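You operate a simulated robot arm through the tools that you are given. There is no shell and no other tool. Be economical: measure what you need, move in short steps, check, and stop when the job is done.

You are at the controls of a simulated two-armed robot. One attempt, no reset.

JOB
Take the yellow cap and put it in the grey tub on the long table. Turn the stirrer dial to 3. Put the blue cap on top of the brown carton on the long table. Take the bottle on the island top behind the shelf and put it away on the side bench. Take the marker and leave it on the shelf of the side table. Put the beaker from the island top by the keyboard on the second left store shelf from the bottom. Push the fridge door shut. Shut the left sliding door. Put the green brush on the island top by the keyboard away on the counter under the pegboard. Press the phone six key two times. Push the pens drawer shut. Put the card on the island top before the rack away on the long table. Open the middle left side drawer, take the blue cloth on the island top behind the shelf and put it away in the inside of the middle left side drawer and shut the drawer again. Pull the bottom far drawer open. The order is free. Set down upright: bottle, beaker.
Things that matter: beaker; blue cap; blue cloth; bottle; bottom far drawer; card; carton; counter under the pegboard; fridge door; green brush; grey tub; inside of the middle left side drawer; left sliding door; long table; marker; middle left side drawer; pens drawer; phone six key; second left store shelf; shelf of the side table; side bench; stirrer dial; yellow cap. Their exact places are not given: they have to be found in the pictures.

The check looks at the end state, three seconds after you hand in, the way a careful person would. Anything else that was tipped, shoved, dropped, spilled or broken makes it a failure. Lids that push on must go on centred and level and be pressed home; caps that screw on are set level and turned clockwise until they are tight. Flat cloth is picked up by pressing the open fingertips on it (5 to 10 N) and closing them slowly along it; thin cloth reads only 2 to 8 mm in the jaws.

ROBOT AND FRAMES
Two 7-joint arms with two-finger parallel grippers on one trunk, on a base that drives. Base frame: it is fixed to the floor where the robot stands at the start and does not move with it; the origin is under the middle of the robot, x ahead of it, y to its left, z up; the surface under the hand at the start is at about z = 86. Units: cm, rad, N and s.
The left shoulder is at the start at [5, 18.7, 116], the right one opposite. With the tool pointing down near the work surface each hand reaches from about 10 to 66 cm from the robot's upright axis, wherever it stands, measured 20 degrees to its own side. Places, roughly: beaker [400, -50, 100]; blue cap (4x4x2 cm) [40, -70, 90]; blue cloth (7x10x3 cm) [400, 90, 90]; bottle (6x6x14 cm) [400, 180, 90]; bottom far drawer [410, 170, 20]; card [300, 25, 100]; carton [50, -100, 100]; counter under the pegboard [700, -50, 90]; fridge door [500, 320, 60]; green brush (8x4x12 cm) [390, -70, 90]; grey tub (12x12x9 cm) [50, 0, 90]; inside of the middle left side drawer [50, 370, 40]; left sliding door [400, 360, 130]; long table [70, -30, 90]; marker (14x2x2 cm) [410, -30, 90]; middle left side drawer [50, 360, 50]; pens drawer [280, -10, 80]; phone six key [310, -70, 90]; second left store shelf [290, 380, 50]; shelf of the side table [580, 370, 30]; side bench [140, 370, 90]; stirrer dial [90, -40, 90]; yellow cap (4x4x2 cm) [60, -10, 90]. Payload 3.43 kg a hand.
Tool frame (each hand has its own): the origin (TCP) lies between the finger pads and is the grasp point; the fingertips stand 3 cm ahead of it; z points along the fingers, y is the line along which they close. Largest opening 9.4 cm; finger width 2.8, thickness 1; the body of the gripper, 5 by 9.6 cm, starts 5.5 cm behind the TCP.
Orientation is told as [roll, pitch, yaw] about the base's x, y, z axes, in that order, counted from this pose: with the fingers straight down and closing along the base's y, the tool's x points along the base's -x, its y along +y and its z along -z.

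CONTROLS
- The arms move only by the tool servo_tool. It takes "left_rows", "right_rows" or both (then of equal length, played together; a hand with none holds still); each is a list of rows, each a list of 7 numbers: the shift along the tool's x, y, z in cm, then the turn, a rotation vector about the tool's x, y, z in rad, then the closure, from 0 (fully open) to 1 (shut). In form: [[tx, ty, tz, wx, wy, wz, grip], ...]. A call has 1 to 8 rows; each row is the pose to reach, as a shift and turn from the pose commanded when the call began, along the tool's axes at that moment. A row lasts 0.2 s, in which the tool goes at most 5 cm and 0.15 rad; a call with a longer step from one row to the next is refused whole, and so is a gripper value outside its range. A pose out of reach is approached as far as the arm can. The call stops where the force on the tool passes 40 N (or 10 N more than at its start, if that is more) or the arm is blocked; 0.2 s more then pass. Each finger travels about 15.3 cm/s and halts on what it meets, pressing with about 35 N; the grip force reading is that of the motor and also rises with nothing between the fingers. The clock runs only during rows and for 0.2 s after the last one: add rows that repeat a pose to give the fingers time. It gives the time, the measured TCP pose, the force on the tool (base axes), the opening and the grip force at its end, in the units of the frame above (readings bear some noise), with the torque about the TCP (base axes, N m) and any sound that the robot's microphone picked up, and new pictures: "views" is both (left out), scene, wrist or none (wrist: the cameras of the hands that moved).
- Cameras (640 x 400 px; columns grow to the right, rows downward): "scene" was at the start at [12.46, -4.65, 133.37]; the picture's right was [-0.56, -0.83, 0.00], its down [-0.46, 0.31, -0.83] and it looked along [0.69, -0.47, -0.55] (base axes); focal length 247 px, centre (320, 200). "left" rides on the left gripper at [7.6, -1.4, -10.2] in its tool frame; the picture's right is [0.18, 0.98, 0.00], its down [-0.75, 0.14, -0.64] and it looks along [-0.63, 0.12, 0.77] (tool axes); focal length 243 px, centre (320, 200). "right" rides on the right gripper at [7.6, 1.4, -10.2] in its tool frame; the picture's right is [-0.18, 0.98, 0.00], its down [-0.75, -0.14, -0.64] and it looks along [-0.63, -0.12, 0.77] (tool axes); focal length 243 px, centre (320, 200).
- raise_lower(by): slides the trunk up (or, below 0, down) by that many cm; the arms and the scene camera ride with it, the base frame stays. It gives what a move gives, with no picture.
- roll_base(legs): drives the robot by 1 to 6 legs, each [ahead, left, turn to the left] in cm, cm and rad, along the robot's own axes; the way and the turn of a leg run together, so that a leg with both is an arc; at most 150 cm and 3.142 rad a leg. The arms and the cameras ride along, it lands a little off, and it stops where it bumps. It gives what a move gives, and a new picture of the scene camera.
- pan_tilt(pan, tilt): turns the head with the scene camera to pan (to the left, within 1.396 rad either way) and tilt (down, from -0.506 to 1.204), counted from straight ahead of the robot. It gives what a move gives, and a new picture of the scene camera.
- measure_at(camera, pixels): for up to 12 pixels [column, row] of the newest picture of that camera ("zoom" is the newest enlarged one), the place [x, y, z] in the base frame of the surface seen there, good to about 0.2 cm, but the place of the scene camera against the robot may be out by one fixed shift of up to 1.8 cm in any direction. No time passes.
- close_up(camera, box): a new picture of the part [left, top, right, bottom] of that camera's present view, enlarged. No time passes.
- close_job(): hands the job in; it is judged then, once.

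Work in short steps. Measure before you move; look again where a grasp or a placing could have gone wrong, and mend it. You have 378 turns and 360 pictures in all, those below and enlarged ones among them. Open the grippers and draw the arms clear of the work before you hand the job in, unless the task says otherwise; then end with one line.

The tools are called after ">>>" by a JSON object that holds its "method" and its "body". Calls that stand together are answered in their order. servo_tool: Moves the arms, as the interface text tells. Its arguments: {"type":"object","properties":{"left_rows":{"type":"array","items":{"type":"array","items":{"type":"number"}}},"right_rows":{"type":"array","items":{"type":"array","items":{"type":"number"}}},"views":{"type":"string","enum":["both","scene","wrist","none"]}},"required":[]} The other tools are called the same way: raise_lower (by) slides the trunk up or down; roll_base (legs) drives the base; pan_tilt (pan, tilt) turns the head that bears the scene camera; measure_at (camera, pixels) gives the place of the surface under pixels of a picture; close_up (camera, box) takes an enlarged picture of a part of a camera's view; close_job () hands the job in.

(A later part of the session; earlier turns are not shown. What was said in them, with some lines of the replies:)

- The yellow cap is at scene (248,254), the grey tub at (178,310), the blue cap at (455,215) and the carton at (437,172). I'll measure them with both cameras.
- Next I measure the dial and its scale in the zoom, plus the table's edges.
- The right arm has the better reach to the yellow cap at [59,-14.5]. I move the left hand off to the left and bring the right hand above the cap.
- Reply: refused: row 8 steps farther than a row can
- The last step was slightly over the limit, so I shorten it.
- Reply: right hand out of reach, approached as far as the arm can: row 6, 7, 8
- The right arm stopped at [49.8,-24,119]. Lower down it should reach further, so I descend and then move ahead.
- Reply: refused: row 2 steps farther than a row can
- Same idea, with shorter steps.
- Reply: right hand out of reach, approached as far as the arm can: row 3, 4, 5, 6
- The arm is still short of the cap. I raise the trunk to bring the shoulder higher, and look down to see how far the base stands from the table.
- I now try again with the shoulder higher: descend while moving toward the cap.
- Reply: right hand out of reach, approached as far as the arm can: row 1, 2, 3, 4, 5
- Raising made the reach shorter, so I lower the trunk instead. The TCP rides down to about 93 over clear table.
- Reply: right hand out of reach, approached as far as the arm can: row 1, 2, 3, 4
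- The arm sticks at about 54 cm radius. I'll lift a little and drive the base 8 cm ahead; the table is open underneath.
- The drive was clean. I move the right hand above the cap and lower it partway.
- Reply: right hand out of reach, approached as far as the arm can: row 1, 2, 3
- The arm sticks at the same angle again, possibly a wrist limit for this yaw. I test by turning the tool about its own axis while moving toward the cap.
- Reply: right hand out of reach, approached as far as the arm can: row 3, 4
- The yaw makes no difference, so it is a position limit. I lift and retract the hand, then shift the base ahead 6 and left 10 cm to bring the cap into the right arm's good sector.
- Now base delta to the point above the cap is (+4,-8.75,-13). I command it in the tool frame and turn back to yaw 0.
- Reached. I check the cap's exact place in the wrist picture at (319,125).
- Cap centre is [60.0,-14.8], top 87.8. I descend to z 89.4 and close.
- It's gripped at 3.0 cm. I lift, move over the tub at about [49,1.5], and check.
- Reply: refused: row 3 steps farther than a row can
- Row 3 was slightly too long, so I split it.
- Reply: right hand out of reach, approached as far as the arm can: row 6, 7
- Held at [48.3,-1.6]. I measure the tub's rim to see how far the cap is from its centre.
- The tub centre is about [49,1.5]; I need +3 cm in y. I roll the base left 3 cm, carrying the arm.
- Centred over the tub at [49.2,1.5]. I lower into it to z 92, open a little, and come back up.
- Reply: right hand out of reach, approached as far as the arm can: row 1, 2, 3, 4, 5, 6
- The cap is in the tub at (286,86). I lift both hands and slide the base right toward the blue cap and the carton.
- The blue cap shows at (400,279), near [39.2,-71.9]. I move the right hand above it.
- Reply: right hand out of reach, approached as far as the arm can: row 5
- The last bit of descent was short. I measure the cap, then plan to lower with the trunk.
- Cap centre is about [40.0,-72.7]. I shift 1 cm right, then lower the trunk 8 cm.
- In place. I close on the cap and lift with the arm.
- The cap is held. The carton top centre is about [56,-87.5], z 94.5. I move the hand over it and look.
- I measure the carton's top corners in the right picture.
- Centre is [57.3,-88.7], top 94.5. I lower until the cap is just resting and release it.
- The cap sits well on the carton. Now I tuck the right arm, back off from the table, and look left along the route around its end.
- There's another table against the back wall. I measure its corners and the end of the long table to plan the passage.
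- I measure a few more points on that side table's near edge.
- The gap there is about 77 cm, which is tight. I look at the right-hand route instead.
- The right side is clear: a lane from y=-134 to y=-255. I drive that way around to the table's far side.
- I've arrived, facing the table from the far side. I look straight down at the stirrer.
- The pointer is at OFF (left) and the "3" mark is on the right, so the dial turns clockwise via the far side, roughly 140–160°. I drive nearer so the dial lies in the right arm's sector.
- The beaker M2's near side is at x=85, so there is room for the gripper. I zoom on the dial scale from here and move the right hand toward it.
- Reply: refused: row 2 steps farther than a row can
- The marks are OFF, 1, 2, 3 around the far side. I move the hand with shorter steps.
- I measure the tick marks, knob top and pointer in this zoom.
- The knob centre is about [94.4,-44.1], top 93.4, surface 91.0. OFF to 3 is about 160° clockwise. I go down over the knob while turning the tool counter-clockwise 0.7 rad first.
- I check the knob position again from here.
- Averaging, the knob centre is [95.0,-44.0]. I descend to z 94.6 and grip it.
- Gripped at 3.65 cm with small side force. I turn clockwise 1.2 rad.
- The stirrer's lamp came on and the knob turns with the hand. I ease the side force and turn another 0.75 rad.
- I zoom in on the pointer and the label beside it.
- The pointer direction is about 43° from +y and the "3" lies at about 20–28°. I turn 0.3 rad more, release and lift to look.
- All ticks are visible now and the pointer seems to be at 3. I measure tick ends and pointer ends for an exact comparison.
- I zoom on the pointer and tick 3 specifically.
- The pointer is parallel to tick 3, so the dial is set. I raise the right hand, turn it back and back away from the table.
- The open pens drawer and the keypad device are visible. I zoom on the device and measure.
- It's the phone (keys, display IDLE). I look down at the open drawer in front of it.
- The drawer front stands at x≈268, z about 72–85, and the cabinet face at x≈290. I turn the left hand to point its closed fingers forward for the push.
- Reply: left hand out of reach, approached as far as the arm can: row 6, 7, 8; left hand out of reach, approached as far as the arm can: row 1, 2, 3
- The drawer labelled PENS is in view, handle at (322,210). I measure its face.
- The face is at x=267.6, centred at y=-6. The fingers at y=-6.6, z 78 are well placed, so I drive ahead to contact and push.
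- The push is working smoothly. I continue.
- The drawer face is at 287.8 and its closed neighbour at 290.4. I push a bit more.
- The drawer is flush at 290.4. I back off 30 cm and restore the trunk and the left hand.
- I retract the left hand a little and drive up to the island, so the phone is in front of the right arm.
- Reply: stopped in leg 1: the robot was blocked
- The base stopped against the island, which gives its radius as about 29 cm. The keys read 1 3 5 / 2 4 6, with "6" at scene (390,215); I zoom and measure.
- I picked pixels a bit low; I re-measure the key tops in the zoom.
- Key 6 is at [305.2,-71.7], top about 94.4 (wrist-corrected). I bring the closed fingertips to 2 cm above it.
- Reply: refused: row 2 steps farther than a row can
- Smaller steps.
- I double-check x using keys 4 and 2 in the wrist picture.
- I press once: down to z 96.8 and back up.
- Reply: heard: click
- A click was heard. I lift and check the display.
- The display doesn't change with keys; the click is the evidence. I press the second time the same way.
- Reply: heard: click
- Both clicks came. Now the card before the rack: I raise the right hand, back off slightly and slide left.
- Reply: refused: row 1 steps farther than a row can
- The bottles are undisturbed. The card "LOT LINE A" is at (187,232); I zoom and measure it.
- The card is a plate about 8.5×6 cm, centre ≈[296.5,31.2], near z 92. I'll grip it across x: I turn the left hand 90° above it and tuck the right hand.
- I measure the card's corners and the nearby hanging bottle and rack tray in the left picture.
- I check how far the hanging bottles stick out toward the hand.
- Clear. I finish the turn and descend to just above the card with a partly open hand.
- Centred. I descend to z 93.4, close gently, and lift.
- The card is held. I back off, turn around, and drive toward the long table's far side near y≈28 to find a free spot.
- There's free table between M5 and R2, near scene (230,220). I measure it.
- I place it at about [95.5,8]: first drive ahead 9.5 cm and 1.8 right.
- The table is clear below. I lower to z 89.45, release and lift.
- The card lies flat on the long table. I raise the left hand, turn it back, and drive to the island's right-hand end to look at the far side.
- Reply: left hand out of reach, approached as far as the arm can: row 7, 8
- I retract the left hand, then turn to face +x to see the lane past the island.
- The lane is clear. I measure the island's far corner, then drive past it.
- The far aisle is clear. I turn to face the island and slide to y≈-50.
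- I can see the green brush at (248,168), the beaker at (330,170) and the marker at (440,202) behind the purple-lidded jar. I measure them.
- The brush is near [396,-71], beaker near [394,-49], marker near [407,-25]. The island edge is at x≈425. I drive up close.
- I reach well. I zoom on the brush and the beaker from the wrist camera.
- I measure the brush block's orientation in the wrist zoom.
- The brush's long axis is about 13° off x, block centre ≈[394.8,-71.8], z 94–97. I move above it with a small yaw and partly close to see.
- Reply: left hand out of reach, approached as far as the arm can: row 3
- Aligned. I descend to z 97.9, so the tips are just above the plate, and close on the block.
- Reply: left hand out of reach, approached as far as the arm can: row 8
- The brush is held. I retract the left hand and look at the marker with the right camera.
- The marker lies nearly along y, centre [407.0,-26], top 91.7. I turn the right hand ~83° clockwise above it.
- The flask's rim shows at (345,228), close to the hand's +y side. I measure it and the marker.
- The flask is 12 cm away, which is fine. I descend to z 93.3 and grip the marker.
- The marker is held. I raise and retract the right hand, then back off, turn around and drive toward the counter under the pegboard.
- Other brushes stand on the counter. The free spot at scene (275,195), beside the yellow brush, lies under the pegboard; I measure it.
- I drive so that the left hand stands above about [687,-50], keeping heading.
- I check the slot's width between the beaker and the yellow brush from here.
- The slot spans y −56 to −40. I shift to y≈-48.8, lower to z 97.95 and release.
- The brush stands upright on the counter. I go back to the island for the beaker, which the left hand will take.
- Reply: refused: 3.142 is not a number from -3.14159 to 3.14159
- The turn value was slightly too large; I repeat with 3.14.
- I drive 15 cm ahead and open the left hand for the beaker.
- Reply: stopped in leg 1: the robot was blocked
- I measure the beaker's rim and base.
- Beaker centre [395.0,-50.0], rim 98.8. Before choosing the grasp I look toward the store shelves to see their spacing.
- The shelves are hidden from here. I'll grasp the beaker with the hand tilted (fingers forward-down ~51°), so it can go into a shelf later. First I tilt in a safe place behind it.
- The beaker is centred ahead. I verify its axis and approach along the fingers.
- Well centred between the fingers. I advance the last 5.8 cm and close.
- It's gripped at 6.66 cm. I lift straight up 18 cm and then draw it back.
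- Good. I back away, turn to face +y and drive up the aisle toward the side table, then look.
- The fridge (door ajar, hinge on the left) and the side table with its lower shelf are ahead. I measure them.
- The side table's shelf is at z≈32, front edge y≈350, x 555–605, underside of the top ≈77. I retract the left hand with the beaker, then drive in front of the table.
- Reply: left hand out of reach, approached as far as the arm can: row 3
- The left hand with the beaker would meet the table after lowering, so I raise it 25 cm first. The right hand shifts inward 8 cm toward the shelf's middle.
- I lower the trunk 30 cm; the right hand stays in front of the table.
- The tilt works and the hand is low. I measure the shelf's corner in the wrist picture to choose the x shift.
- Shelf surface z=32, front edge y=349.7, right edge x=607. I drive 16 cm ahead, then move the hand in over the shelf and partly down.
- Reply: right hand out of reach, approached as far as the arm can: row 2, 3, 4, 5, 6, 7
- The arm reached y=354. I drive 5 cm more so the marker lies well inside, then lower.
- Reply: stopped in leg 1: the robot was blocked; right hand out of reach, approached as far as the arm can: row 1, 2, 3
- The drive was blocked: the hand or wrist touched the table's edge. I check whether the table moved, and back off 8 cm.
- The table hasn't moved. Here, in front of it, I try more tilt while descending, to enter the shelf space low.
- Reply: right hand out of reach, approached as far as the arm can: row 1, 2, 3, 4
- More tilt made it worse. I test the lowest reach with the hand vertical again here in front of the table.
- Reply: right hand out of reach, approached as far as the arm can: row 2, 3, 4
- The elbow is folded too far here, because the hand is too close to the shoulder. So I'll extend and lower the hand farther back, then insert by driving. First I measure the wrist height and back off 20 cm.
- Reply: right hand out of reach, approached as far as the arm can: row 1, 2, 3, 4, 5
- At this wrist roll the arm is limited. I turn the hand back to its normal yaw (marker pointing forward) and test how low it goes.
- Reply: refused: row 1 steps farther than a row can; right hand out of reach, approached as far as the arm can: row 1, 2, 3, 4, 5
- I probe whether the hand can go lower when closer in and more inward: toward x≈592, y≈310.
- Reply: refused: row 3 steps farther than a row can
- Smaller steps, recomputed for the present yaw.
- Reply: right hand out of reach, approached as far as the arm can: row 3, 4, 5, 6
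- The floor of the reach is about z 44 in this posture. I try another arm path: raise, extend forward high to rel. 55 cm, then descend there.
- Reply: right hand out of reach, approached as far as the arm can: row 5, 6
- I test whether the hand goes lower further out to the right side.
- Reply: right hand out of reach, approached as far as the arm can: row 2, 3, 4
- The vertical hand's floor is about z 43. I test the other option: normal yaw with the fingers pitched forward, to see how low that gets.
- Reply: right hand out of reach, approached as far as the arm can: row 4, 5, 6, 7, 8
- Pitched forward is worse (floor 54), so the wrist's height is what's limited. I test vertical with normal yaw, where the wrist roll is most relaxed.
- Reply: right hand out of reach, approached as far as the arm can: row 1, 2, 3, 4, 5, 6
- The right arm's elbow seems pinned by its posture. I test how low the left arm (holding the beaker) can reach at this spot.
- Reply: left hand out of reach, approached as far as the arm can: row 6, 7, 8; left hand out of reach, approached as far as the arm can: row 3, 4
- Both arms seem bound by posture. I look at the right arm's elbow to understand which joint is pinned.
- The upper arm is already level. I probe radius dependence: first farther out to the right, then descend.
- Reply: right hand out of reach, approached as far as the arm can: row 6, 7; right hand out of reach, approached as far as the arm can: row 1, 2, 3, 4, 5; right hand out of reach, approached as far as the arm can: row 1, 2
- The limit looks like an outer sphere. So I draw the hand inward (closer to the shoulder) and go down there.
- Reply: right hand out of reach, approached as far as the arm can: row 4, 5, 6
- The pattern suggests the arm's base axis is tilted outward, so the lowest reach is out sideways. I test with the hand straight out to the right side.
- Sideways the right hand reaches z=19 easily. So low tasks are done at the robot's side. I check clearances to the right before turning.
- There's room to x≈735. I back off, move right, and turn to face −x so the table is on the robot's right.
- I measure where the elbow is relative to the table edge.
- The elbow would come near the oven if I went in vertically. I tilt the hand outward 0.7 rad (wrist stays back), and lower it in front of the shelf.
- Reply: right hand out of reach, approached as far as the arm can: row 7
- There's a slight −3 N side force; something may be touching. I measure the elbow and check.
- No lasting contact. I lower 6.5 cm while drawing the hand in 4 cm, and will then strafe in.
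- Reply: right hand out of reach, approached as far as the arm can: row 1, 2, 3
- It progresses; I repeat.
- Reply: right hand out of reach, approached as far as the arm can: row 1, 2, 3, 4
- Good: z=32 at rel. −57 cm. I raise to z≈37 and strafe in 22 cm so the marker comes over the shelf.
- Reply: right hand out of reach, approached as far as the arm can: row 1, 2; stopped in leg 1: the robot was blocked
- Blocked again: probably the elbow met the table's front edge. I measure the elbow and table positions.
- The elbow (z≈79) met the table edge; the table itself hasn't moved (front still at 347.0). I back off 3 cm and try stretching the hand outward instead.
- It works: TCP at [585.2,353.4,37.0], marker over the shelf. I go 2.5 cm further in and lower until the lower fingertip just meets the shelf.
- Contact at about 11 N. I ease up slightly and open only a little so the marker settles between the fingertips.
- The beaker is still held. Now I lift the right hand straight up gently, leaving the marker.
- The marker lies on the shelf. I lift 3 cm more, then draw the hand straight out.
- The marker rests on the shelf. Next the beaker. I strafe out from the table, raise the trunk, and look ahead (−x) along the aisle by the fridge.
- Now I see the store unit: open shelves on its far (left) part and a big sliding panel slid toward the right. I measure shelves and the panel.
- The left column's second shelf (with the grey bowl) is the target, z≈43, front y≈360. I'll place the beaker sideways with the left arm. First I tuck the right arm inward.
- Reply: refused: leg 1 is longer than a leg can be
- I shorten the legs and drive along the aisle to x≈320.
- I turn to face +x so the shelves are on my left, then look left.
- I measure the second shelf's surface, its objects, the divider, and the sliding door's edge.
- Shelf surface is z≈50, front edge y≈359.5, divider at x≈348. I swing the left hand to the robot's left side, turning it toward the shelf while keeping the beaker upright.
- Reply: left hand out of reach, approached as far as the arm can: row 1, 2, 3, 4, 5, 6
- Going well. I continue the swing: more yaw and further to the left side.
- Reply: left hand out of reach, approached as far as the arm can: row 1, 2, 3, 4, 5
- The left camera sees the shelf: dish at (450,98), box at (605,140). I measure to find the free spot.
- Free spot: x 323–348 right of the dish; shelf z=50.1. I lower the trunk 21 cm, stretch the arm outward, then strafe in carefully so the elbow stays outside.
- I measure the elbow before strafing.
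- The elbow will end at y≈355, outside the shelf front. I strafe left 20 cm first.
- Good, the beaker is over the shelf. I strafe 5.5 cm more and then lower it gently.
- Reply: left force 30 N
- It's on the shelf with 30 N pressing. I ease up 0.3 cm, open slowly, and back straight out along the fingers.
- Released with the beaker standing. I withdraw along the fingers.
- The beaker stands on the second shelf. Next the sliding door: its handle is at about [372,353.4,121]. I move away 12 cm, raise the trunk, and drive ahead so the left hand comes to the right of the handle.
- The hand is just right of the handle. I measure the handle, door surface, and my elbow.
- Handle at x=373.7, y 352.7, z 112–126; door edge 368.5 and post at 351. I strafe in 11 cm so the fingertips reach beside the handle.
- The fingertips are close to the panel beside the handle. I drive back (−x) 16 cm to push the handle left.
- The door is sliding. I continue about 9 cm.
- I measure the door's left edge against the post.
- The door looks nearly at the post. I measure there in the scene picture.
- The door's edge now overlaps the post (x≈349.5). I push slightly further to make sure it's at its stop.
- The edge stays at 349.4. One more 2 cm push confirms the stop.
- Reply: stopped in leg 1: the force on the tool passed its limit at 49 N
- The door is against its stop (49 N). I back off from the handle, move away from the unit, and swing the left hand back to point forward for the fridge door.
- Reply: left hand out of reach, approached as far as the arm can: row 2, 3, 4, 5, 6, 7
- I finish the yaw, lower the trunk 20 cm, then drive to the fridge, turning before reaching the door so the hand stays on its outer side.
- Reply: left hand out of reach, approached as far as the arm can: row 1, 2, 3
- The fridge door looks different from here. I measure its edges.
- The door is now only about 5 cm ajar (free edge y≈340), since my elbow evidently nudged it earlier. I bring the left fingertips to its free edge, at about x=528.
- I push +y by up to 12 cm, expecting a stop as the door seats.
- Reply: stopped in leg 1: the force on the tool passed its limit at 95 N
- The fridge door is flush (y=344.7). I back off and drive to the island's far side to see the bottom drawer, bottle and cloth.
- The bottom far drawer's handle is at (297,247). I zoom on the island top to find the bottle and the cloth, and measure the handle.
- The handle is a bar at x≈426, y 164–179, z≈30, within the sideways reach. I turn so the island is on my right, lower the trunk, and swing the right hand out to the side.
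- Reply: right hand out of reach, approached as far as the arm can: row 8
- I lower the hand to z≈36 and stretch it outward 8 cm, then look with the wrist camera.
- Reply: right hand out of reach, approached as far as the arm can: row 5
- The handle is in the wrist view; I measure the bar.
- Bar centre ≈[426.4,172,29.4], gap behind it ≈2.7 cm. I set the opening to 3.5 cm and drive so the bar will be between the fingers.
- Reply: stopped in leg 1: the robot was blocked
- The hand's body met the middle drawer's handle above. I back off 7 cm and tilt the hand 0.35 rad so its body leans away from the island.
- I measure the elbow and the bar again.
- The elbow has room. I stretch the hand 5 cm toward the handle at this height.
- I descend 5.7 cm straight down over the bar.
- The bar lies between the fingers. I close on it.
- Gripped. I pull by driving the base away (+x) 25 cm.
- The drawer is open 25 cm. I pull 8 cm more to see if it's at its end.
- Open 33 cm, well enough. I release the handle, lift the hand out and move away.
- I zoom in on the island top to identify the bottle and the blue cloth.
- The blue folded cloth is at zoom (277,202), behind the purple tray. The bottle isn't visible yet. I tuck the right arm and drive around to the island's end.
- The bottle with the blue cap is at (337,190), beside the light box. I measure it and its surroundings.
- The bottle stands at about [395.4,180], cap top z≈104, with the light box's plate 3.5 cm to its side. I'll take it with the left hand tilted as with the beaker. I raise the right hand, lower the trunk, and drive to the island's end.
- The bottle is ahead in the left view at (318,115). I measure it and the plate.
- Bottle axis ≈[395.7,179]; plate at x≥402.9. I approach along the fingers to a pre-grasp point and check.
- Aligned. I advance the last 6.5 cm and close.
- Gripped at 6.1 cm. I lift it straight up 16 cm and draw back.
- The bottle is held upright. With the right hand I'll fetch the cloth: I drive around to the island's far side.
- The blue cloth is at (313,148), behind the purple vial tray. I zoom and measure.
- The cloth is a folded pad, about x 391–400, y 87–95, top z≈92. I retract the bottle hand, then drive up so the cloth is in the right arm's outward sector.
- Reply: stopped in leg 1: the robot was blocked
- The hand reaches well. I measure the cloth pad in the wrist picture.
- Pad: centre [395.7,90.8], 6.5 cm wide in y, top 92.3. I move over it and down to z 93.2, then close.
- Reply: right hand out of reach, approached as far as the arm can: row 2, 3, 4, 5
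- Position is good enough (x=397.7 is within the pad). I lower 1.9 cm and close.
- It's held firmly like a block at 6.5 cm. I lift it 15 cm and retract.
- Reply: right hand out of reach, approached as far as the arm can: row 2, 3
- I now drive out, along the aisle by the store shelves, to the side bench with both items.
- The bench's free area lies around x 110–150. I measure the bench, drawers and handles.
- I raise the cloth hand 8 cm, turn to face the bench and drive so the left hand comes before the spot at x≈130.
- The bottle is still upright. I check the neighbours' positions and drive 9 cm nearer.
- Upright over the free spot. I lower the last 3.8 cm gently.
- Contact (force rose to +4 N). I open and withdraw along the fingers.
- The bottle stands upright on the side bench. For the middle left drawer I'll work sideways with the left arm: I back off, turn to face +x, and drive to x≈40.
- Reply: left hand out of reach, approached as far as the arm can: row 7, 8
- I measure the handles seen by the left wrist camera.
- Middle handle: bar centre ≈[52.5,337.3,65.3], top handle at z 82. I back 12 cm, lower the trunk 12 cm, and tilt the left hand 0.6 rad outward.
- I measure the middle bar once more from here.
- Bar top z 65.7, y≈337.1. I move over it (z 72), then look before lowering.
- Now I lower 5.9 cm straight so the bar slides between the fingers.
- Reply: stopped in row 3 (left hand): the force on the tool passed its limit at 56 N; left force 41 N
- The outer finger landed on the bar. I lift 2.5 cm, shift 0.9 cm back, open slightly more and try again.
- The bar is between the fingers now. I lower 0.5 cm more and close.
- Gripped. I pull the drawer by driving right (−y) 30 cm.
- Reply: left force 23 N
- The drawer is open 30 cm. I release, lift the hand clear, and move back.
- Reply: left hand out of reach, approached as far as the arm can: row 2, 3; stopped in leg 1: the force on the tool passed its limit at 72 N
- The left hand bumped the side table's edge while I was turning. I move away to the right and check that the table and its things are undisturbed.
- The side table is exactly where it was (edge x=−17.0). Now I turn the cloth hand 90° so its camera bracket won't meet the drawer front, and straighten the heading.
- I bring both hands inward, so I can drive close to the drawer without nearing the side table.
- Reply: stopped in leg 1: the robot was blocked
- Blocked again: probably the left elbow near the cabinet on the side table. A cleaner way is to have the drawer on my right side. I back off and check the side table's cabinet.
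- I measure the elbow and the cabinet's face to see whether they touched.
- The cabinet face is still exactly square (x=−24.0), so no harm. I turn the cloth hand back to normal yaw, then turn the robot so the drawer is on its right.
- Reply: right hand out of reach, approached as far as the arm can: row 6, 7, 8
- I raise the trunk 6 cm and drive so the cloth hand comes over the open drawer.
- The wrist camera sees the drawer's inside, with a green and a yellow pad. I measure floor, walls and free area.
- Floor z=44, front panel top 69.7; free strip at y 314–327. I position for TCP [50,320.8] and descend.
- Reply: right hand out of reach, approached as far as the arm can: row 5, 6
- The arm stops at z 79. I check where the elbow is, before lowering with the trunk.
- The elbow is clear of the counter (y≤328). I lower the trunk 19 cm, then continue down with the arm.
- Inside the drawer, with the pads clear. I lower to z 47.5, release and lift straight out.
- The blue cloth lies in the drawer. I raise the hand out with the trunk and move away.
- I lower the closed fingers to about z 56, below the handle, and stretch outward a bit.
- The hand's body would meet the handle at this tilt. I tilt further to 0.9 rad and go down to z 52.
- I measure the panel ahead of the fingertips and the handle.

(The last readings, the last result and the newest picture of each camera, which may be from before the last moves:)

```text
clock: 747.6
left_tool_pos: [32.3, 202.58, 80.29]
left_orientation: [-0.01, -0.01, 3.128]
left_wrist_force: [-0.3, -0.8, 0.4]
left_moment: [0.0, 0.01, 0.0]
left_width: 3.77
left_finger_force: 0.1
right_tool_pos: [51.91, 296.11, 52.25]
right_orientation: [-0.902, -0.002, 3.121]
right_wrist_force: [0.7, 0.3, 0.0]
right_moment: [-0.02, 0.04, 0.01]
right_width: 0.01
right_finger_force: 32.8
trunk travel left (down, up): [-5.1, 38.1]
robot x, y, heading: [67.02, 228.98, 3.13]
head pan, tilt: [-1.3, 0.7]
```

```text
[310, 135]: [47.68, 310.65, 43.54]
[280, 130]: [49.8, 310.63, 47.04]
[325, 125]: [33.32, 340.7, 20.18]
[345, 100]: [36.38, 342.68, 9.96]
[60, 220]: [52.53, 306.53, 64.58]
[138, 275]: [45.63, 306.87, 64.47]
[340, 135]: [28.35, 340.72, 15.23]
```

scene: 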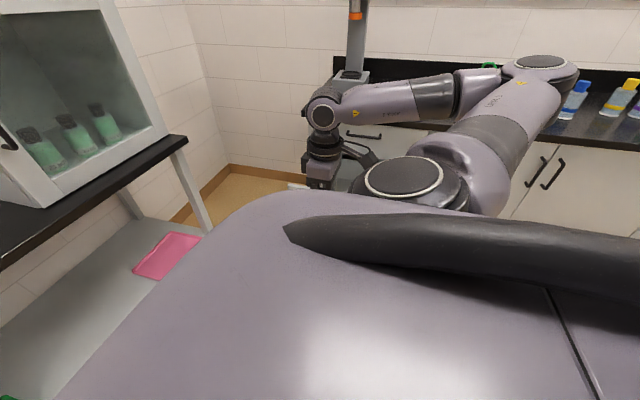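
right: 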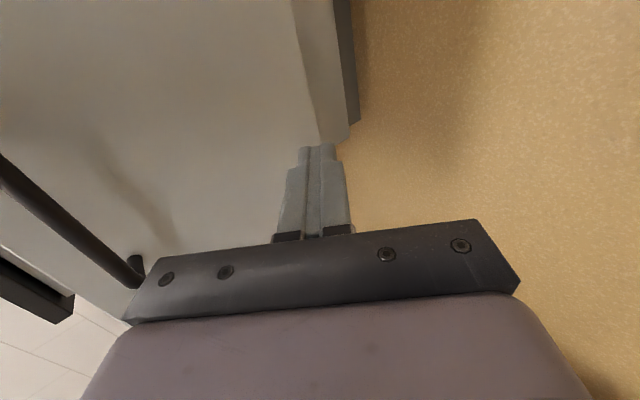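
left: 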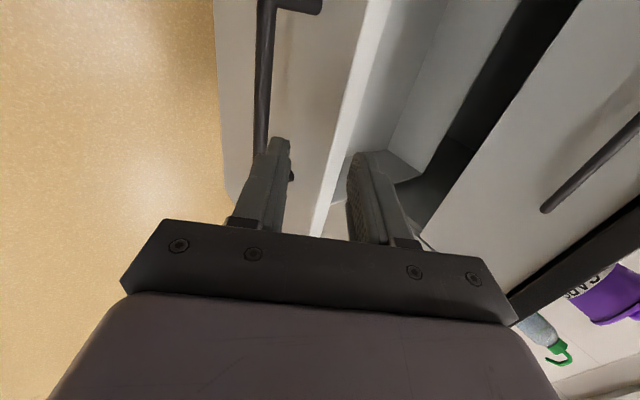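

The panel face is at y=310.65; the tips at z≈50 will meet it squarely. I push by driving right 30 cm.

>>> {"method": "roll_base", "body": {"legs": [[0, -30, 0]]}}

>>> {"method": "roll_base", "body": {"legs": [[0, -10, 0]]}}

>>> {"method": "close_up", "body": {"camera": "right", "box": [0, 0, 640, 400]}}

```text
clock: 750.8
left_tool_pos: [32.58, 232.53, 80.3]
left_orientation: [-0.01, -0.011, 3.132]
left_wrist_force: [0.0, -0.6, 0.5]
left_moment: [0.03, 0.01, -0.03]
left_width: 3.75
left_finger_force: 0.0
right_tool_pos: [51.99, 326.05, 52.42]
right_orientation: [-0.901, 0.0, 3.123]
right_wrist_force: [0.2, 0.9, -0.3]
right_moment: [-0.02, -0.01, 0.03]
right_width: 0.01
right_finger_force: 32.7
trunk travel left (down, up): [-5.1, 38.1]
robot x, y, heading: [67.01, 259.02, 3.137]
head pan, tilt: [-1.3, 0.7]
```

scene: 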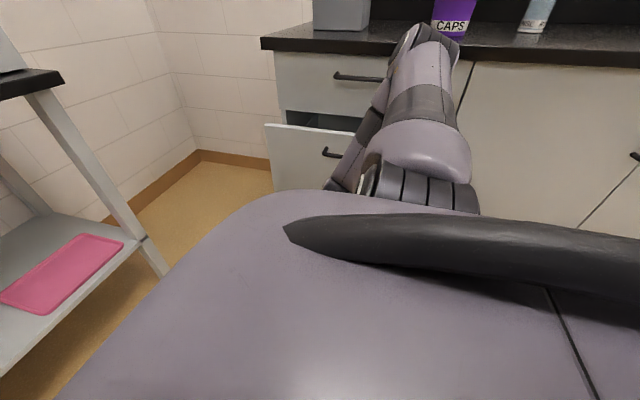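

```text
clock: 752.3
left_tool_pos: [32.72, 242.34, 80.27]
left_orientation: [-0.01, -0.01, 3.131]
left_wrist_force: [0.8, 0.4, 0.3]
left_moment: [-0.01, 0.0, 0.03]
left_width: 3.75
left_finger_force: 0.1
right_tool_pos: [52.12, 335.94, 52.25]
right_orientation: [-0.9, 0.001, 3.123]
right_wrist_force: [0.0, -0.2, 0.1]
right_moment: [0.0, 0.0, 0.0]
right_width: 0.0
right_finger_force: 32.7
trunk travel left (down, up): [-5.1, 38.1]
robot x, y, heading: [67.6, 269.47, 3.13]
head pan, tilt: [-1.3, 0.7]
```

scene: 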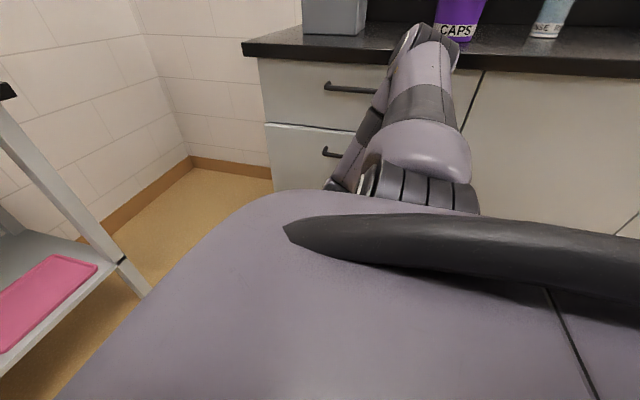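

```text
1.00 times, centred on (320, 200) of right (not enlarged: the box is as wide or as high as the picture)
```

zoom: 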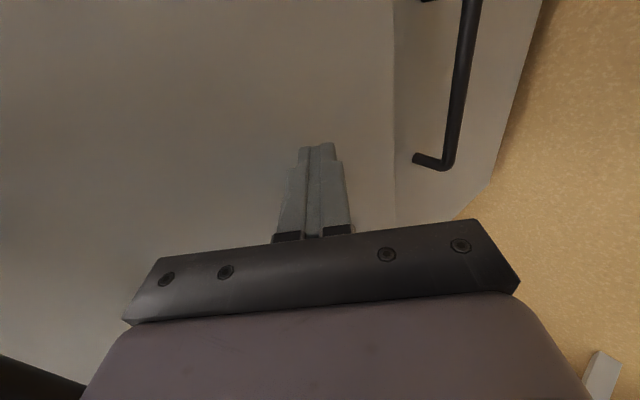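

Nearly shut. I check elbow clearance and the panel position, then push the last bit.

>>> {"method": "measure_at", "body": {"camera": "scene", "pixels": [[425, 28], [445, 40], [405, 40], [300, 140], [285, 170], [300, 105], [440, 55]]}}

```text
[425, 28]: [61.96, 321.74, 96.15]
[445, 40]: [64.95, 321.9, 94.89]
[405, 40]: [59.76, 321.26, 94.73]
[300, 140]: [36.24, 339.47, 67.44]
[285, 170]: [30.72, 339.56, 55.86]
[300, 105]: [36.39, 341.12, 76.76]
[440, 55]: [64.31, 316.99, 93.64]
```

The panel is at 339.5 against 341.1 for its neighbour. I push 3 cm more.

>>> {"method": "roll_base", "body": {"legs": [[0, -3, 0]]}}

>>> {"method": "measure_at", "body": {"camera": "scene", "pixels": [[300, 140], [285, 170], [300, 105], [290, 150]]}}

```text
clock: 753.3
left_tool_pos: [32.65, 244.5, 80.21]
left_orientation: [-0.01, -0.011, 3.129]
left_wrist_force: [0.8, 0.4, 0.0]
left_moment: [-0.01, -0.01, -0.02]
left_width: 3.74
left_finger_force: 0.1
right_tool_pos: [52.14, 337.58, 52.25]
right_orientation: [-0.89, 0.0, 3.125]
right_wrist_force: [0.3, -3.1, 3.5]
right_moment: [0.03, 0.06, 0.03]
right_width: 0.01
right_finger_force: 33.1
trunk travel left (down, up): [-5.1, 38.1]
robot x, y, heading: [67.43, 271.26, 3.133]
head pan, tilt: [-1.3, 0.7]
stopped in leg 1: the force on the tool passed its limit at 46 N (the readings are from after the stop); the commanded pose is now the measured one
```

scene: 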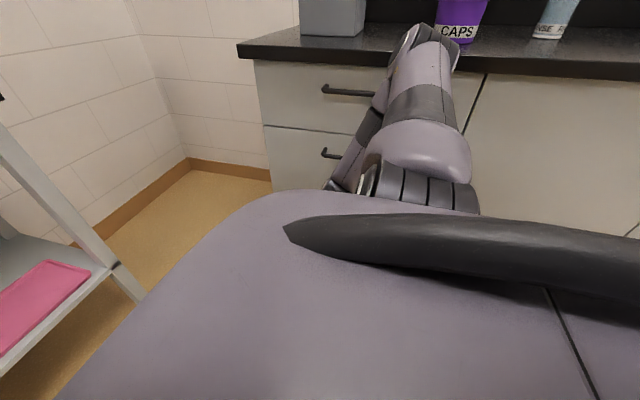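

```text
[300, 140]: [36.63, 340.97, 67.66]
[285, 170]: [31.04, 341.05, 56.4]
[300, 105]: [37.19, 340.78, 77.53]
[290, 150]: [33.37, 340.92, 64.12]
```

The drawer is shut flush (341.0). I move away, raise the trunk, open the hands, and look over at the long table for a final check.

>>> {"method": "roll_base", "body": {"legs": [[0, 35, 0]]}}

>>> {"method": "raise_lower", "body": {"by": 30}}

>>> {"method": "servo_tool", "body": {"left_rows": [[0, 0, -2, 0, 0, 0, 0.3], [0, 0, -3, 0, 0, 0, 0], [0, 0, -3, 0, 0, 0, 0], [0, 0, -3, 0, 0, 0, 0]], "right_rows": [[0, 2, -2, -0.12, 0, 0, 0.5], [0, 4, -4, -0.24, 0, 0, 0.2], [0, 6, -6, -0.36, 0, 0, 0], [0, 8, -8, -0.48, 0, 0, 0]], "views": "none"}}

>>> {"method": "roll_base", "body": {"legs": [[-80, 0, 0], [0, 0, 1.57]]}}

>>> {"method": "pan_tilt", "body": {"pan": -0.25, "tilt": 0.3}}

```text
clock: 757.0
left_tool_pos: [32.01, 209.76, 80.29]
left_orientation: [-0.009, -0.011, 3.125]
left_wrist_force: [-0.4, -0.6, 0.8]
left_moment: [-0.05, 0.03, 0.01]
left_width: 3.75
left_finger_force: 0.1
right_tool_pos: [52.14, 302.67, 52.17]
right_orientation: [-0.89, 0.001, 3.117]
right_wrist_force: [0.3, 0.1, 0.1]
right_moment: [-0.01, -0.02, -0.03]
right_width: 0.0
right_finger_force: 32.9
trunk travel left (down, up): [-5.1, 38.1]
robot x, y, heading: [67.14, 236.47, 3.129]
head pan, tilt: [-1.3, 0.7]
```

scene: 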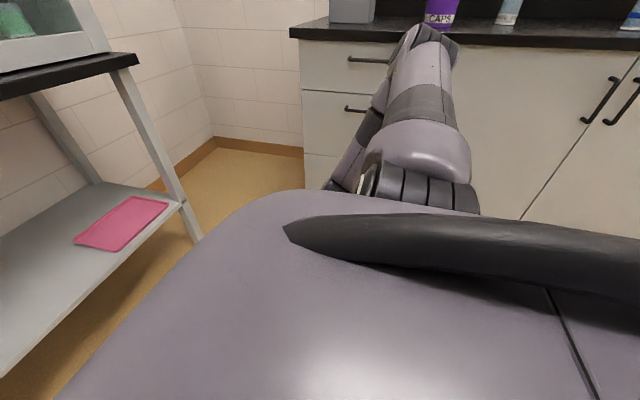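

```text
clock: 760.0
left_tool_pos: [32.11, 209.67, 110.33]
left_orientation: [-0.01, -0.011, 3.122]
left_wrist_force: [-0.1, 0.5, -0.2]
left_moment: [0.0, 0.03, -0.04]
left_width: 3.78
left_finger_force: 0.0
right_tool_pos: [52.12, 302.7, 82.15]
right_orientation: [-0.89, 0.002, 3.119]
right_wrist_force: [0.3, -0.4, -0.6]
right_moment: [0.02, -0.01, -0.04]
right_width: 0.0
right_finger_force: 32.9
trunk travel left (down, up): [-35.1, 8.1]
robot x, y, heading: [67.16, 236.31, 3.134]
head pan, tilt: [-1.3, 0.7]
```

```text
clock: 761.0
left_tool_pos: [32.1, 209.67, 113.36]
left_orientation: [-0.008, -0.011, 3.126]
left_wrist_force: [-0.9, 0.7, 0.4]
left_moment: [-0.01, 0.01, 0.02]
left_width: 9.38
left_finger_force: 0.1
right_tool_pos: [51.92, 291.37, 81.05]
right_orientation: [-0.409, -0.001, 3.12]
right_wrist_force: [-0.1, 0.1, -0.5]
right_moment: [-0.04, -0.01, -0.02]
right_width: 9.4
right_finger_force: 0.0
trunk travel left (down, up): [-35.1, 8.1]
robot x, y, heading: [66.8, 235.96, 3.133]
head pan, tilt: [-1.3, 0.7]
```

```text
clock: 769.0
left_tool_pos: [173.42, 199.61, 113.2]
left_orientation: [-0.009, -0.01, -1.602]
left_wrist_force: [1.1, -0.5, -0.2]
left_moment: [-0.01, -0.04, 0.01]
left_width: 9.4
left_finger_force: 0.2
right_tool_pos: [92.04, 220.5, 80.92]
right_orientation: [-0.409, 0.002, -1.607]
right_wrist_force: [-0.4, 0.9, 0.3]
right_moment: [-0.03, -0.03, 0.02]
right_width: 9.41
right_finger_force: 0.0
trunk travel left (down, up): [-35.1, 8.1]
robot x, y, heading: [147.6, 234.79, -1.597]
head pan, tilt: [-1.3, 0.7]
```

scene: 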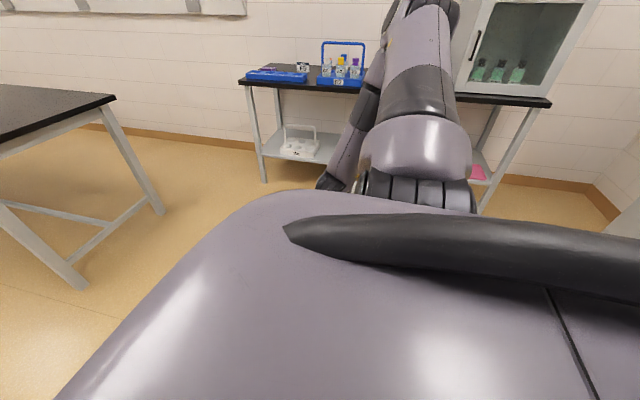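

```text
clock: 770.4
left_tool_pos: [173.35, 199.65, 113.41]
left_orientation: [-0.008, -0.009, -1.602]
left_wrist_force: [-0.1, 0.0, -0.8]
left_moment: [0.0, -0.02, 0.02]
left_width: 9.37
left_finger_force: 0.1
right_tool_pos: [91.91, 220.42, 81.03]
right_orientation: [-0.411, 0.002, -1.608]
right_wrist_force: [-0.7, 0.0, -0.1]
right_moment: [0.03, -0.01, 0.01]
right_width: 9.39
right_finger_force: 0.0
trunk travel left (down, up): [-35.1, 8.1]
robot x, y, heading: [147.61, 235.08, -1.603]
head pan, tilt: [-0.25, 0.3]
```

scene: 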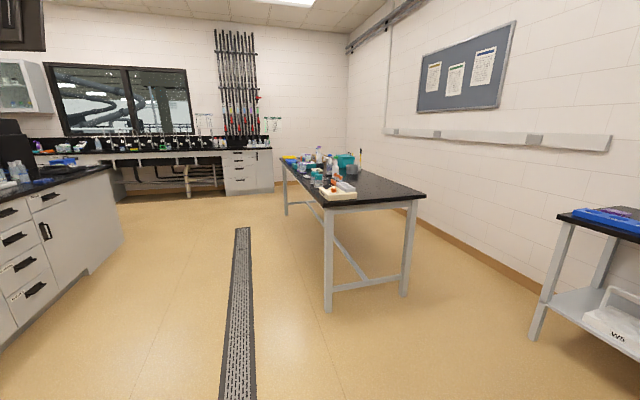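

I zoom onto the long table to confirm that everything stands.

>>> {"method": "close_up", "body": {"camera": "scene", "box": [270, 135, 430, 215]}}

>>> {"method": "pan_tilt", "body": {"pan": 1.2, "tilt": 0.2}}

```text
4.00 times, centred on (350, 175) of scene
```

zoom: 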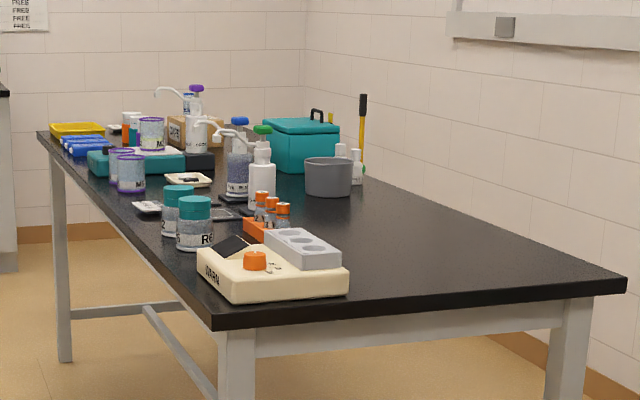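

```text
clock: 771.9
left_tool_pos: [173.42, 199.68, 113.31]
left_orientation: [-0.01, -0.011, -1.604]
left_wrist_force: [-0.2, -0.3, 0.6]
left_moment: [0.0, 0.0, -0.01]
left_width: 9.42
left_finger_force: 0.0
right_tool_pos: [92.0, 220.58, 80.91]
right_orientation: [-0.41, 0.002, -1.609]
right_wrist_force: [0.0, 0.0, -0.2]
right_moment: [0.01, 0.04, 0.0]
right_width: 9.39
right_finger_force: 0.1
trunk travel left (down, up): [-35.1, 8.1]
robot x, y, heading: [147.38, 235.13, -1.6]
head pan, tilt: [1.201, 0.201]
```

scene: 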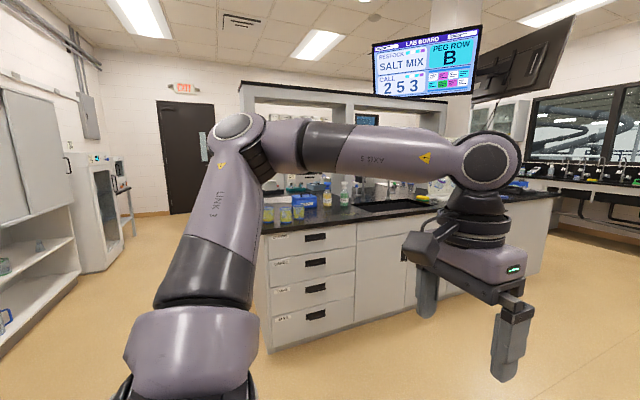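

Everything on the long table is upright, with the card, caps and tub in place. The grippers are open and clear of the work, so I hand the job in.

>>> {"method": "close_job", "body": {}}

```text
The job is handed in.
```

All fourteen parts of the job were carried out and the job is handed in. The phone's display never changed, so I counted the two presses of key 6 by the clicks I heard. While working I bumped the two side tables and nudged the fridge door with an elbow, but I saw nothing displaced or knocked over.
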